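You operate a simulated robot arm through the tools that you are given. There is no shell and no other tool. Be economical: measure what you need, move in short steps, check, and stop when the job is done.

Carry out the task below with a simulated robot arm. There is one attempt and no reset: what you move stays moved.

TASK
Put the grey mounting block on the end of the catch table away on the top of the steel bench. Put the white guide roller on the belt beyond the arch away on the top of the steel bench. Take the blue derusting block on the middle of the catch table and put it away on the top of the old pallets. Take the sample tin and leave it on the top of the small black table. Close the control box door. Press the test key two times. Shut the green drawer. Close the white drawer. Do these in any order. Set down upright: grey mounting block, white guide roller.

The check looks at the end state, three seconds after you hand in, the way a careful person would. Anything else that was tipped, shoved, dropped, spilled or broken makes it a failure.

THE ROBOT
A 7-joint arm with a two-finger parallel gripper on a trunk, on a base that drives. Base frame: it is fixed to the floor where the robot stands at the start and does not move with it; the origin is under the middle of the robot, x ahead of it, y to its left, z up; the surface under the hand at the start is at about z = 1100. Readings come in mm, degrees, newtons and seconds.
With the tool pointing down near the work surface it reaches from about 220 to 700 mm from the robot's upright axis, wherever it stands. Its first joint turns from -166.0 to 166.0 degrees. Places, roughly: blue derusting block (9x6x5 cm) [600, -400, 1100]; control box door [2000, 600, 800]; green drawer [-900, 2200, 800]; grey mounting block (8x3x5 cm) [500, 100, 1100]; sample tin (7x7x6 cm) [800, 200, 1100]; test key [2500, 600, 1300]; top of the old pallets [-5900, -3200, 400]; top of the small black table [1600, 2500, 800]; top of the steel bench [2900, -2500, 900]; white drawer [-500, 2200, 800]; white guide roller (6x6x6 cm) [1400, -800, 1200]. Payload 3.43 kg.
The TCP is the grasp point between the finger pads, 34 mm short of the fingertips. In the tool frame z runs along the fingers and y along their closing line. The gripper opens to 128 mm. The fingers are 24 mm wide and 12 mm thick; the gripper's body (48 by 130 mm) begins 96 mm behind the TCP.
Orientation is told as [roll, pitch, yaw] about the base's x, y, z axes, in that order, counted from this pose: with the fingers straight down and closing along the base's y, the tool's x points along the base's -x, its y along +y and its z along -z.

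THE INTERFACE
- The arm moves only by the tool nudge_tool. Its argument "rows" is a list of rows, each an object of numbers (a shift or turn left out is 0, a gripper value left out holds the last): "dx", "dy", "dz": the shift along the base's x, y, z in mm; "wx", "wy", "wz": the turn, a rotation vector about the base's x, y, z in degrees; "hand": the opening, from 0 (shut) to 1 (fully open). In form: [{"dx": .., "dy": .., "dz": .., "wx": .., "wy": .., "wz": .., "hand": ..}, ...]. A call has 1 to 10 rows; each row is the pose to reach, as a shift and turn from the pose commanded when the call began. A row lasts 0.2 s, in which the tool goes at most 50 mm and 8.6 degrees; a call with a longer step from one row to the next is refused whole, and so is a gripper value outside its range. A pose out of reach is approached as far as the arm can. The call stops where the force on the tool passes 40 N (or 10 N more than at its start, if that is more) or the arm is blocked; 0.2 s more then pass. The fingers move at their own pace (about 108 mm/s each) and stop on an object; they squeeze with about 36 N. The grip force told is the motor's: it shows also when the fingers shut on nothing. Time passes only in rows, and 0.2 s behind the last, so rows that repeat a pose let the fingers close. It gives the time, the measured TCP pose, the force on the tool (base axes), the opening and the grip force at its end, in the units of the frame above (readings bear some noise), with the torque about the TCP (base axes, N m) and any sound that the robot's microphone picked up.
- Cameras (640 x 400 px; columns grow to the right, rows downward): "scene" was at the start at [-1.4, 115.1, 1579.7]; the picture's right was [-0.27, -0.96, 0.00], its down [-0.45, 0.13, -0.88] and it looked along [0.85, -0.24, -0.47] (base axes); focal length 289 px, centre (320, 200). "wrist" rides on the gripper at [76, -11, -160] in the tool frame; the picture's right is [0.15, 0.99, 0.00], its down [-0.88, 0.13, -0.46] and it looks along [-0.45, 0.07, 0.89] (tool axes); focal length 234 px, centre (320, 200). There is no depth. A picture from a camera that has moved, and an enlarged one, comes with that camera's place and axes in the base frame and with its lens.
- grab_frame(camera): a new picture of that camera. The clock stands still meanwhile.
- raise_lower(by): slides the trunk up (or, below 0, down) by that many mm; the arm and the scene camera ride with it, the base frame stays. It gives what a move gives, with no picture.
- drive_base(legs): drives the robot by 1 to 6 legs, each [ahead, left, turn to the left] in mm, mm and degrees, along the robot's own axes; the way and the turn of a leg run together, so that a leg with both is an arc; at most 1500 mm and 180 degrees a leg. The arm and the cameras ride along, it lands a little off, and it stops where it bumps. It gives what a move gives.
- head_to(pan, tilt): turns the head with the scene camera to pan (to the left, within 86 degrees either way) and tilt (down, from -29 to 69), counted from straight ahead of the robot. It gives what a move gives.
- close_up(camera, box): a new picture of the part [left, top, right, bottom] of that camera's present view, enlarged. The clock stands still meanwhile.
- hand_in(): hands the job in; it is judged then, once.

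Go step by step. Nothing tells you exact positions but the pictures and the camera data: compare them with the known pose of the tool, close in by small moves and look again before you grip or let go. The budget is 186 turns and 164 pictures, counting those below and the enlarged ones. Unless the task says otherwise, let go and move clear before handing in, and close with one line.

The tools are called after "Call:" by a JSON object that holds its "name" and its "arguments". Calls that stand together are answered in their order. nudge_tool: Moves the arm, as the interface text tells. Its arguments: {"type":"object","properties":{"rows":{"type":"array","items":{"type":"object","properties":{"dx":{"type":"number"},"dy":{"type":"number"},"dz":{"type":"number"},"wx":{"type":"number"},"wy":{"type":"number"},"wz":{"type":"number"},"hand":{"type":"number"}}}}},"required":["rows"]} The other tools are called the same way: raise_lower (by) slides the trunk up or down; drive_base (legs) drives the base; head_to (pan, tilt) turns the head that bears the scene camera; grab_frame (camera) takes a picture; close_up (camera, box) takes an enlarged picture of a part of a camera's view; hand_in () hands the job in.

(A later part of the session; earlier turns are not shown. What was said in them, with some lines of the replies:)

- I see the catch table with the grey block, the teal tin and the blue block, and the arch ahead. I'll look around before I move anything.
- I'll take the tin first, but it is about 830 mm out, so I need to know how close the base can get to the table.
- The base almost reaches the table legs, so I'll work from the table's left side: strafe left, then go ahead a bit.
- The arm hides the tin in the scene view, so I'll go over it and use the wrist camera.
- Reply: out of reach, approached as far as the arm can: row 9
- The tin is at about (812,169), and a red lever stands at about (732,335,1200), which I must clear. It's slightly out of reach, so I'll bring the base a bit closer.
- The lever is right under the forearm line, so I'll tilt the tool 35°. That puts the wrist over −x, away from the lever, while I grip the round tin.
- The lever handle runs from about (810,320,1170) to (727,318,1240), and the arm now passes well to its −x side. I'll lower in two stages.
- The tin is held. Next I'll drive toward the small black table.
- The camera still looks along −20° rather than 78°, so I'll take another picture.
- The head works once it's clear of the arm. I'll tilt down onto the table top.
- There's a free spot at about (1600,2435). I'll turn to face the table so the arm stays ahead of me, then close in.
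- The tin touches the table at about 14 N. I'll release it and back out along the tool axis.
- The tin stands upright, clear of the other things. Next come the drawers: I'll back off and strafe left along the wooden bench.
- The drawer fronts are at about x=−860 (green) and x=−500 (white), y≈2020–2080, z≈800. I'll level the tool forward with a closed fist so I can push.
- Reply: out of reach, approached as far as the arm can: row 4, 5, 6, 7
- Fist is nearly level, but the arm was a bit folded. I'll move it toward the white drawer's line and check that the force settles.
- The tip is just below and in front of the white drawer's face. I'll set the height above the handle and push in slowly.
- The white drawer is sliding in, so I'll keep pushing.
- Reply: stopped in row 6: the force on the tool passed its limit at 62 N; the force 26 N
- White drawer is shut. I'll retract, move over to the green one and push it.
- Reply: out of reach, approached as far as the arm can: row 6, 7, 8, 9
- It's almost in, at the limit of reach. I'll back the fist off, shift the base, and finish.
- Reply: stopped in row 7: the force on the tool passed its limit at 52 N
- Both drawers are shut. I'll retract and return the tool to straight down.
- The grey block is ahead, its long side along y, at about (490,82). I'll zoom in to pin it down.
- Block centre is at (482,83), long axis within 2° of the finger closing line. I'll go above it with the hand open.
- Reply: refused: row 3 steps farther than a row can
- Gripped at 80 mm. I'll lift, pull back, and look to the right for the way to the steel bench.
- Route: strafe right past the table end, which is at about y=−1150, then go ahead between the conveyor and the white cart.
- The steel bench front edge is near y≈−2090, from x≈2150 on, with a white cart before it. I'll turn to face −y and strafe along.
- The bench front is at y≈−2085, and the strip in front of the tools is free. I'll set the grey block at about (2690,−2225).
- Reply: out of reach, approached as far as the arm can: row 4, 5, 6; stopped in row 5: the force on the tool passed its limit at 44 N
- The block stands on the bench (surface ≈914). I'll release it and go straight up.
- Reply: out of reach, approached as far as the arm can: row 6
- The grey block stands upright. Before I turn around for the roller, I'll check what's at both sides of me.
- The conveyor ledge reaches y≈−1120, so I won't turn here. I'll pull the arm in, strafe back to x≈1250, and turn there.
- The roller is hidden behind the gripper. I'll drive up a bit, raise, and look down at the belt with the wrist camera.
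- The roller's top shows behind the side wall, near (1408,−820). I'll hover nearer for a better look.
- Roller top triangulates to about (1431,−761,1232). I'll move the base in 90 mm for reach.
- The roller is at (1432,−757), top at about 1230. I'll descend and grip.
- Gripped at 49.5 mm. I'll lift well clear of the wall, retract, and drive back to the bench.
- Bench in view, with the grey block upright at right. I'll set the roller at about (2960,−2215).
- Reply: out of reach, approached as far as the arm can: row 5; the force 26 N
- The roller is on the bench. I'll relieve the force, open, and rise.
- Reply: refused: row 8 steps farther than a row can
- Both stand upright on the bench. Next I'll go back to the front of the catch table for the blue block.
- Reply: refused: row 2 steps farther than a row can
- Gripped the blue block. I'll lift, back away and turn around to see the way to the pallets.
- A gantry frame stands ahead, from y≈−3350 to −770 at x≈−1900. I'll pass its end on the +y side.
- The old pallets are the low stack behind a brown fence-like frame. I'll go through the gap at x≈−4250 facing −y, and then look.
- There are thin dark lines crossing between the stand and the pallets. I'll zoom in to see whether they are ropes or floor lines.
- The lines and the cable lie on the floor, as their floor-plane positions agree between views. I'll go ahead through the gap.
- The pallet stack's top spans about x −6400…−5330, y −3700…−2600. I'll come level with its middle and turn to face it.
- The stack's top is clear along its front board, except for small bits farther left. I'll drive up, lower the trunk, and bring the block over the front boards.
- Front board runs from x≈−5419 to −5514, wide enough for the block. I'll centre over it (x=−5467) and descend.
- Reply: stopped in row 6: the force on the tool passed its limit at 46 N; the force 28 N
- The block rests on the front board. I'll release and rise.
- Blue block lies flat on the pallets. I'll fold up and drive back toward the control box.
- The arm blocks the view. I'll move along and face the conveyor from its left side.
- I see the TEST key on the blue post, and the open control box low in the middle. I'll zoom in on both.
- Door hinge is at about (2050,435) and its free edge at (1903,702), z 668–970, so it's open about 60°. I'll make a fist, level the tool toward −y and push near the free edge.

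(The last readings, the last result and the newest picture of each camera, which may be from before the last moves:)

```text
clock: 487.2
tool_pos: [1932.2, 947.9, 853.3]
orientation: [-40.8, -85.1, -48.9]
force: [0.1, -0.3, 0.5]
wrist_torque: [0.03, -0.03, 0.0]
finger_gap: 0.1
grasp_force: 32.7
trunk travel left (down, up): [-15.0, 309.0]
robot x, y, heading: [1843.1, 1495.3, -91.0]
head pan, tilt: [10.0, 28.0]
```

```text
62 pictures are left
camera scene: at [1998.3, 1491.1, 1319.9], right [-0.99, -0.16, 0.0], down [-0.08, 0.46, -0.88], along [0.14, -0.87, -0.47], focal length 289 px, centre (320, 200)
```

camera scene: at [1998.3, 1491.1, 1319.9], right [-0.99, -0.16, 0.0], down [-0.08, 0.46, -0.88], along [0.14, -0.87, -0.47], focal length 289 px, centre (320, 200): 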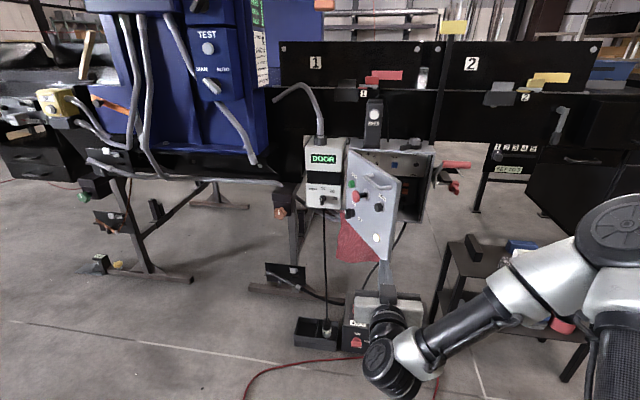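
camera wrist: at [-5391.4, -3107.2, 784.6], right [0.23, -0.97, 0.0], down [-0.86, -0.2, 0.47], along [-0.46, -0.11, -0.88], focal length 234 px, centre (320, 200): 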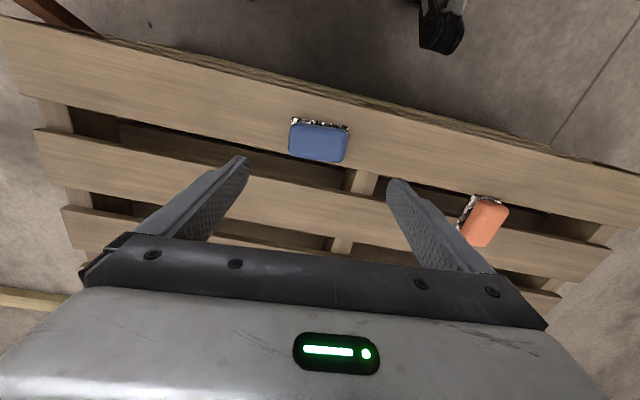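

Call:
{"name": "nudge_tool", "arguments": {"rows": [{"wx": -4, "dx": 35, "dz": -15}, {"wx": -4, "dx": 70, "dz": -30}, {"wx": -4, "dx": 80, "dz": -45}]}}

Call:
{"name": "drive_base", "arguments": {"legs": [[235, 0, 0]]}}

Call:
{"name": "grab_frame", "arguments": {"camera": "scene"}}

```text
clock: 488.0
tool_pos: [2011.5, 947.0, 805.0]
orientation: [-95.2, -86.7, 5.4]
force: [-0.4, -0.6, 0.4]
wrist_torque: [0.0, -0.03, -0.01]
finger_gap: 0.0
grasp_force: 33.2
trunk travel left (down, up): [-15.0, 309.0]
robot x, y, heading: [1840.3, 1493.4, -90.6]
head pan, tilt: [10.0, 28.0]
```

```text
clock: 489.8
tool_pos: [2005.4, 713.7, 804.6]
orientation: [-94.2, -86.8, 4.1]
force: [-0.8, -0.5, 0.8]
wrist_torque: [-0.02, 0.0, 0.0]
finger_gap: 0.0
grasp_force: 33.2
trunk travel left (down, up): [-15.0, 309.0]
robot x, y, heading: [1839.0, 1254.8, -90.8]
head pan, tilt: [10.0, 28.0]
```

```text
61 pictures are left
camera scene: at [1994.7, 1255.7, 1319.8], right [-0.99, -0.16, 0.0], down [-0.07, 0.46, -0.88], along [0.14, -0.87, -0.47], focal length 289 px, centre (320, 200)
```

scene: 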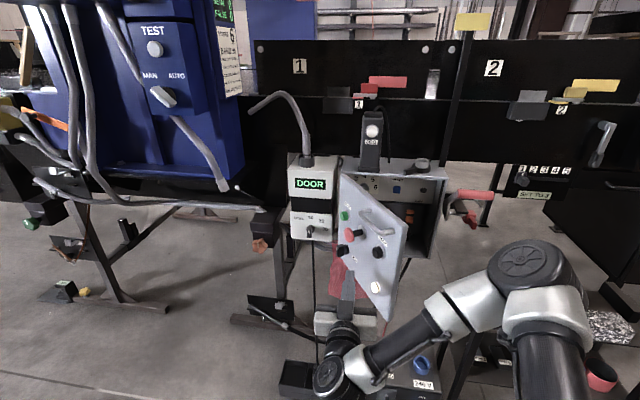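

Call:
{"name": "close_up", "arguments": {"camera": "scene", "box": [270, 140, 470, 340]}}

```text
2.00 times, centred on (370, 240) of scene
camera zoom: at [1994.7, 1255.7, 1319.8], right [-0.99, -0.16, 0.0], down [-0.07, 0.46, -0.88], along [0.14, -0.87, -0.47], focal length 578 px, centre (220, 120)
```

zoom: 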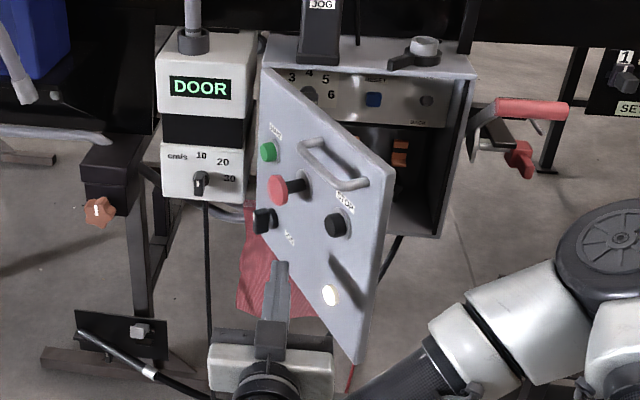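

The tip is just outside the door's outer face, clear of its controls. I'll push along the closing arc, first half.

Call:
{"name": "nudge_tool", "arguments": {"rows": [{"dx": -40, "dy": -6}, {"dx": -71, "dy": -13}, {"dx": -92, "dy": -27}, {"dx": -113, "dy": -42}, {"dx": -130, "dy": -58}, {"dx": -146, "dy": -75}, {"dx": -160, "dy": -94}, {"dx": -173, "dy": -113}]}}

Call:
{"name": "close_up", "arguments": {"camera": "scene", "box": [270, 140, 470, 340]}}

```text
clock: 491.6
tool_pos: [1833.3, 598.1, 804.1]
orientation: [-94.2, -86.7, 4.2]
force: [0.0, -0.2, 0.2]
wrist_torque: [0.02, 0.05, 0.0]
finger_gap: 0.0
grasp_force: 33.0
trunk travel left (down, up): [-15.0, 309.0]
robot x, y, heading: [1838.2, 1254.7, -91.0]
head pan, tilt: [10.0, 28.0]
```

```text
2.00 times, centred on (370, 240) of scene
camera zoom: at [1994.7, 1255.7, 1319.8], right [-0.99, -0.16, 0.0], down [-0.07, 0.46, -0.88], along [0.14, -0.87, -0.47], focal length 578 px, centre (220, 120)
```

zoom: 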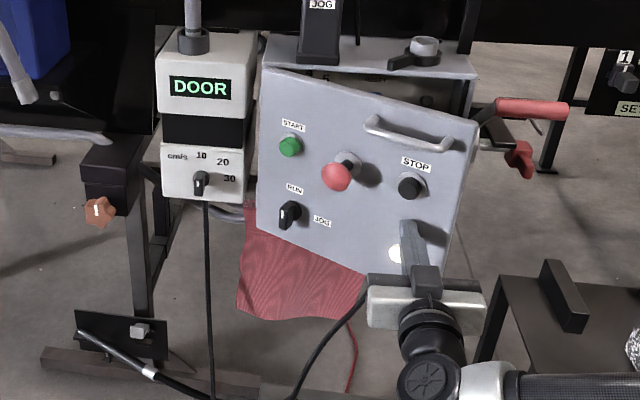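

The door is swinging shut. Second half now.

Call:
{"name": "nudge_tool", "arguments": {"rows": [{"dx": -15, "dy": -19}, {"dx": -28, "dy": -38}, {"dx": -36, "dy": -60}, {"dx": -42, "dy": -83}, {"dx": -46, "dy": -106}, {"dx": -47, "dy": -125}, {"dx": -47, "dy": -138}, {"dx": -47, "dy": -150}]}}

Call:
{"name": "close_up", "arguments": {"camera": "scene", "box": [270, 140, 470, 340]}}

```text
clock: 492.9
tool_pos: [1787.1, 486.1, 805.0]
orientation: [-94.9, -86.8, 4.8]
force: [-0.2, 16.6, 5.3]
wrist_torque: [-0.12, 0.02, -0.22]
finger_gap: 0.0
grasp_force: 33.3
trunk travel left (down, up): [-15.0, 309.0]
robot x, y, heading: [1837.8, 1259.4, -90.8]
head pan, tilt: [10.0, 28.0]
stopped in row 6: the force on the tool passed its limit at 63 N (the readings are from after the stop); the commanded pose is now the measured one
```

```text
2.00 times, centred on (370, 240) of scene
camera zoom: at [1994.6, 1257.5, 1320.0], right [-0.99, -0.16, 0.0], down [-0.07, 0.46, -0.88], along [0.14, -0.87, -0.47], focal length 578 px, centre (220, 120)
```

zoom: 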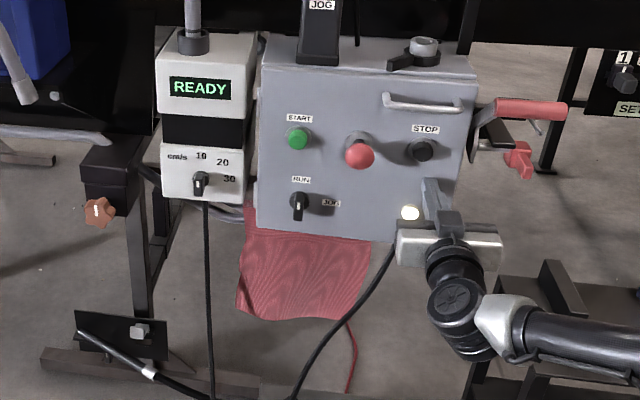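

The display now reads READY, so the door is shut. I'll retract, raise, and move along to the TEST key at about (2490,578,1314).

Call:
{"name": "nudge_tool", "arguments": {"rows": [{"dy": 45}, {"dy": 90}, {"dy": 135}, {"dy": 170, "dz": 30}, {"dy": 180, "dz": 75}, {"dy": 180, "dz": 120}, {"dy": 180, "dz": 165}, {"dy": 180, "dz": 210}, {"dy": 180, "dz": 245}]}}

Call:
{"name": "raise_lower", "arguments": {"by": 260}}

Call:
{"name": "drive_base", "arguments": {"legs": [[-70, 0, 0], [0, 600, 0]]}}

Call:
{"name": "grab_frame", "arguments": {"camera": "scene"}}

```text
clock: 494.9
tool_pos: [1786.8, 663.4, 1047.5]
orientation: [-90.7, -86.9, 0.6]
force: [-0.7, 0.0, -0.2]
wrist_torque: [-0.01, 0.02, -0.01]
finger_gap: 0.0
grasp_force: 33.1
trunk travel left (down, up): [-15.0, 309.0]
robot x, y, heading: [1836.9, 1259.8, -91.2]
head pan, tilt: [10.0, 28.0]
```

```text
clock: 497.6
tool_pos: [1788.1, 663.8, 1307.0]
orientation: [-91.7, -86.8, 1.7]
force: [-0.2, 0.5, -0.3]
wrist_torque: [-0.03, -0.02, 0.0]
finger_gap: 0.0
grasp_force: 33.3
trunk travel left (down, up): [-275.0, 49.0]
robot x, y, heading: [1839.3, 1256.8, -90.9]
head pan, tilt: [10.0, 28.0]
```

```text
clock: 504.5
tool_pos: [2395.2, 725.0, 1307.8]
orientation: [-91.7, -86.8, 2.2]
force: [0.1, 0.2, 0.4]
wrist_torque: [-0.04, -0.02, 0.03]
finger_gap: 0.0
grasp_force: 33.2
trunk travel left (down, up): [-275.0, 49.0]
robot x, y, heading: [2437.5, 1317.3, -90.6]
head pan, tilt: [10.0, 28.0]
```

```text
57 pictures are left
camera scene: at [2596.4, 1318.0, 1579.8], right [-0.99, -0.16, 0.0], down [-0.08, 0.46, -0.88], along [0.14, -0.87, -0.47], focal length 289 px, centre (320, 200)
```

scene: 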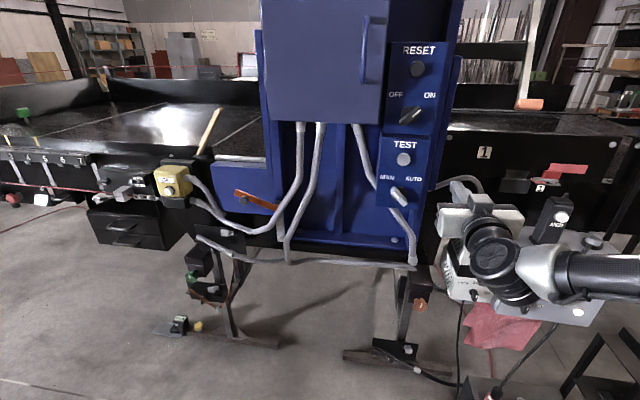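

Call:
{"name": "nudge_tool", "arguments": {"rows": [{"dx": 40, "dz": 4}, {"dx": 75, "dz": 8}, {"dx": 97, "dz": 9, "dy": -20}, {"dx": 97, "dz": 9, "dy": -55}]}}

Call:
{"name": "close_up", "arguments": {"camera": "scene", "box": [340, 100, 480, 220]}}

Call:
{"name": "grab_frame", "arguments": {"camera": "wrist"}}

```text
clock: 505.5
tool_pos: [2493.6, 668.9, 1316.5]
orientation: [-91.3, -86.8, 1.8]
force: [0.5, -0.1, -0.8]
wrist_torque: [0.02, 0.0, -0.04]
finger_gap: 0.1
grasp_force: 32.6
trunk travel left (down, up): [-275.0, 49.0]
robot x, y, heading: [2438.1, 1317.2, -90.6]
head pan, tilt: [10.0, 28.0]
```

```text
3.33 times, centred on (410, 160) of scene
camera zoom: at [2596.4, 1317.7, 1579.8], right [-0.99, -0.16, 0.0], down [-0.08, 0.46, -0.88], along [0.14, -0.87, -0.47], focal length 964 px, centre (20, 333)
```

zoom: 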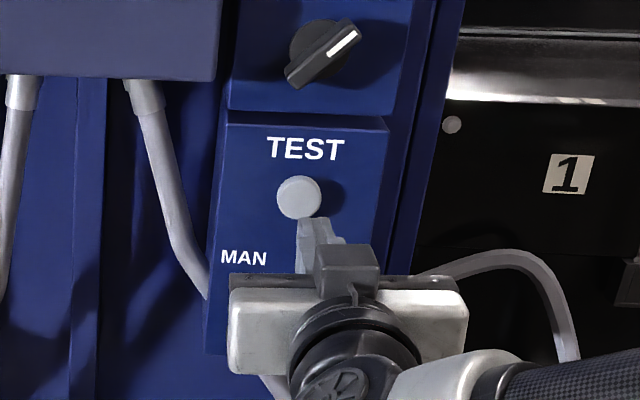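

```text
55 pictures are left
camera wrist: at [2475.4, 828.8, 1242.5], right [0.98, 0.01, -0.2], down [0.18, 0.46, 0.87], along [0.1, -0.89, 0.45], focal length 234 px, centre (320, 200)
```

wrist: 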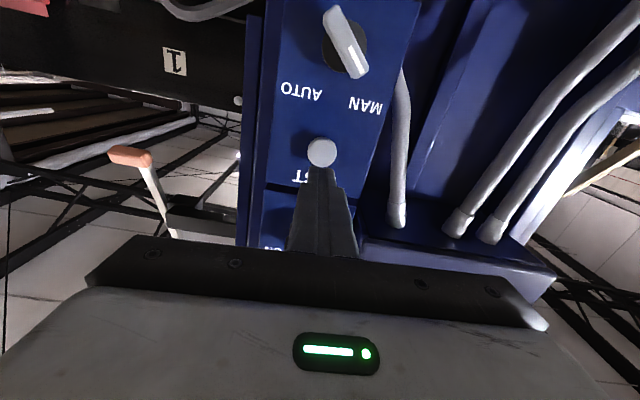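

The fist is lined up with the TEST key. First press.

Call:
{"name": "nudge_tool", "arguments": {"rows": [{"dy": -30}, {"dy": -42}, {"dy": -47}, {"dy": -51}, {"dy": -55}, {"dy": -59}, {"dy": -63}]}}

Call:
{"name": "close_up", "arguments": {"camera": "scene", "box": [340, 100, 480, 220]}}

```text
clock: 507.1
tool_pos: [2492.5, 607.8, 1317.6]
orientation: [-91.9, -86.8, 2.5]
force: [-0.6, -0.4, -0.7]
wrist_torque: [0.01, 0.0, -0.05]
finger_gap: 0.0
grasp_force: 33.4
trunk travel left (down, up): [-275.0, 49.0]
robot x, y, heading: [2435.1, 1320.7, -90.6]
head pan, tilt: [10.0, 28.0]
```

```text
3.33 times, centred on (410, 160) of scene
camera zoom: at [2596.3, 1318.0, 1579.8], right [-0.99, -0.16, 0.0], down [-0.08, 0.46, -0.88], along [0.14, -0.87, -0.47], focal length 964 px, centre (20, 333)
```

zoom: 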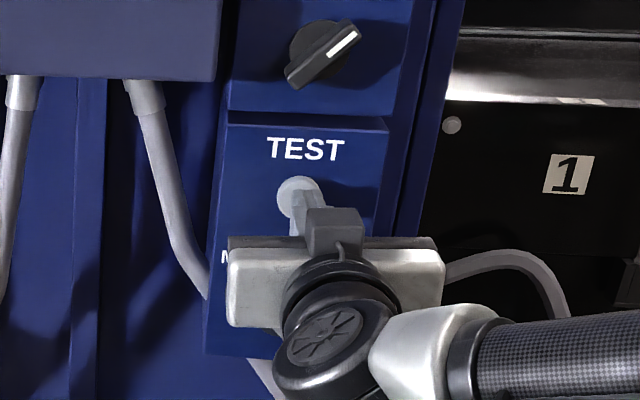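

No contact yet, so I'll continue in small steps.

Call:
{"name": "nudge_tool", "arguments": {"rows": [{"dy": -3}, {"dy": -6}, {"dy": -9}, {"dy": -12}, {"dy": -15}]}}

```text
clock: 508.3
tool_pos: [2490.9, 595.0, 1316.7]
orientation: [-90.5, -86.8, 1.0]
force: [-1.9, 15.9, -4.5]
wrist_torque: [0.18, 0.06, -0.04]
finger_gap: 0.0
grasp_force: 32.3
trunk travel left (down, up): [-275.0, 49.0]
robot x, y, heading: [2437.7, 1318.0, -90.8]
head pan, tilt: [10.0, 28.0]
heard: click
```

A click: press one. I'll release fully, then press again.

Call:
{"name": "nudge_tool", "arguments": {"rows": [{"dy": 10}, {"dy": 25}, {"dy": 30}, {"dy": 30}]}}

Call:
{"name": "close_up", "arguments": {"camera": "scene", "box": [340, 40, 520, 220]}}

```text
clock: 509.3
tool_pos: [2491.5, 621.6, 1318.1]
orientation: [-91.8, -86.8, 2.4]
force: [0.2, 0.2, 0.6]
wrist_torque: [0.0, 0.0, 0.0]
finger_gap: 0.0
grasp_force: 32.8
trunk travel left (down, up): [-275.0, 49.0]
robot x, y, heading: [2441.4, 1315.5, -90.5]
head pan, tilt: [10.0, 28.0]
```

```text
2.22 times, centred on (430, 130) of scene
camera zoom: at [2596.3, 1318.0, 1579.8], right [-0.99, -0.16, 0.0], down [-0.08, 0.46, -0.88], along [0.14, -0.87, -0.47], focal length 642 px, centre (76, 356)
```

zoom: 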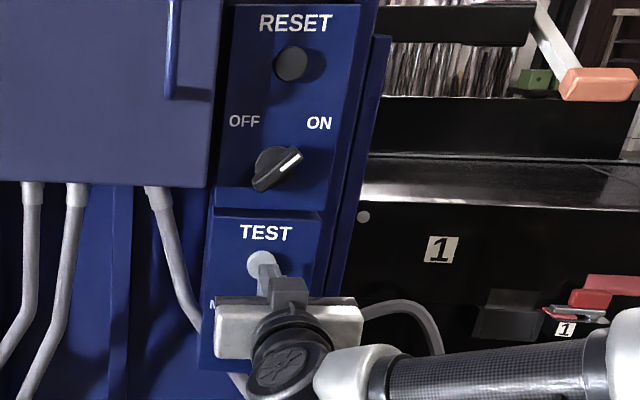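

Call:
{"name": "nudge_tool", "arguments": {"rows": [{"dy": -12}, {"dy": -18}, {"dy": -21}, {"dy": -24}, {"dy": -27}, {"dy": -30}]}}

```text
clock: 510.7
tool_pos: [2491.4, 594.1, 1316.4]
orientation: [-91.0, -86.8, 1.4]
force: [-3.1, 19.7, -4.4]
wrist_torque: [0.16, 0.01, -0.11]
finger_gap: 0.1
grasp_force: 33.2
trunk travel left (down, up): [-275.0, 49.0]
robot x, y, heading: [2437.3, 1318.1, -90.5]
head pan, tilt: [10.0, 28.0]
heard: click
```

Second click. I'll retract and take a last look at the control box.

Call:
{"name": "nudge_tool", "arguments": {"rows": [{"dy": 15}, {"dy": 60}, {"dy": 100}, {"dy": 130}]}}

Call:
{"name": "drive_base", "arguments": {"legs": [[-250, 0, 0]]}}

Call:
{"name": "grab_frame", "arguments": {"camera": "scene"}}

```text
clock: 511.7
tool_pos: [2492.2, 723.7, 1317.2]
orientation: [-92.0, -86.8, 2.3]
force: [-0.1, 1.2, 0.6]
wrist_torque: [0.03, 0.01, -0.02]
finger_gap: 0.0
grasp_force: 33.1
trunk travel left (down, up): [-275.0, 49.0]
robot x, y, heading: [2439.3, 1319.8, -90.5]
head pan, tilt: [10.0, 28.0]
```

```text
clock: 513.5
tool_pos: [2496.9, 972.3, 1317.9]
orientation: [-91.9, -86.7, 2.5]
force: [0.0, -0.4, 0.9]
wrist_torque: [-0.03, 0.03, -0.03]
finger_gap: 0.0
grasp_force: 32.7
trunk travel left (down, up): [-275.0, 49.0]
robot x, y, heading: [2439.9, 1570.8, -90.5]
head pan, tilt: [10.0, 28.0]
```

```text
52 pictures are left
camera scene: at [2598.7, 1568.3, 1579.8], right [-0.99, -0.16, 0.0], down [-0.08, 0.46, -0.88], along [0.15, -0.87, -0.47], focal length 289 px, centre (320, 200)
```

scene: 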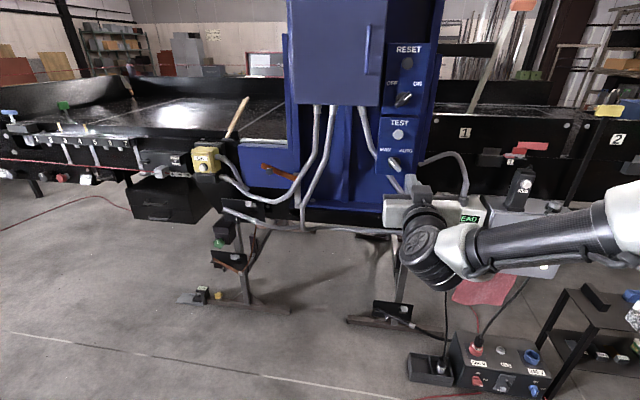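

Everything is in place: the box door is shut with the display still on READY, the key has clicked twice, and the arm is clear. I'm handing in.

Call:
{"name": "hand_in", "arguments": {}}

```text
The job is handed in.
```

I finished all eight tasks and handed the job in. The grey mounting block and white guide roller stand upright on the steel bench, the blue derusting block is on the old pallets, and the sample tin is on the small black table. The control box door and both drawers are shut, and the test key clicked twice.
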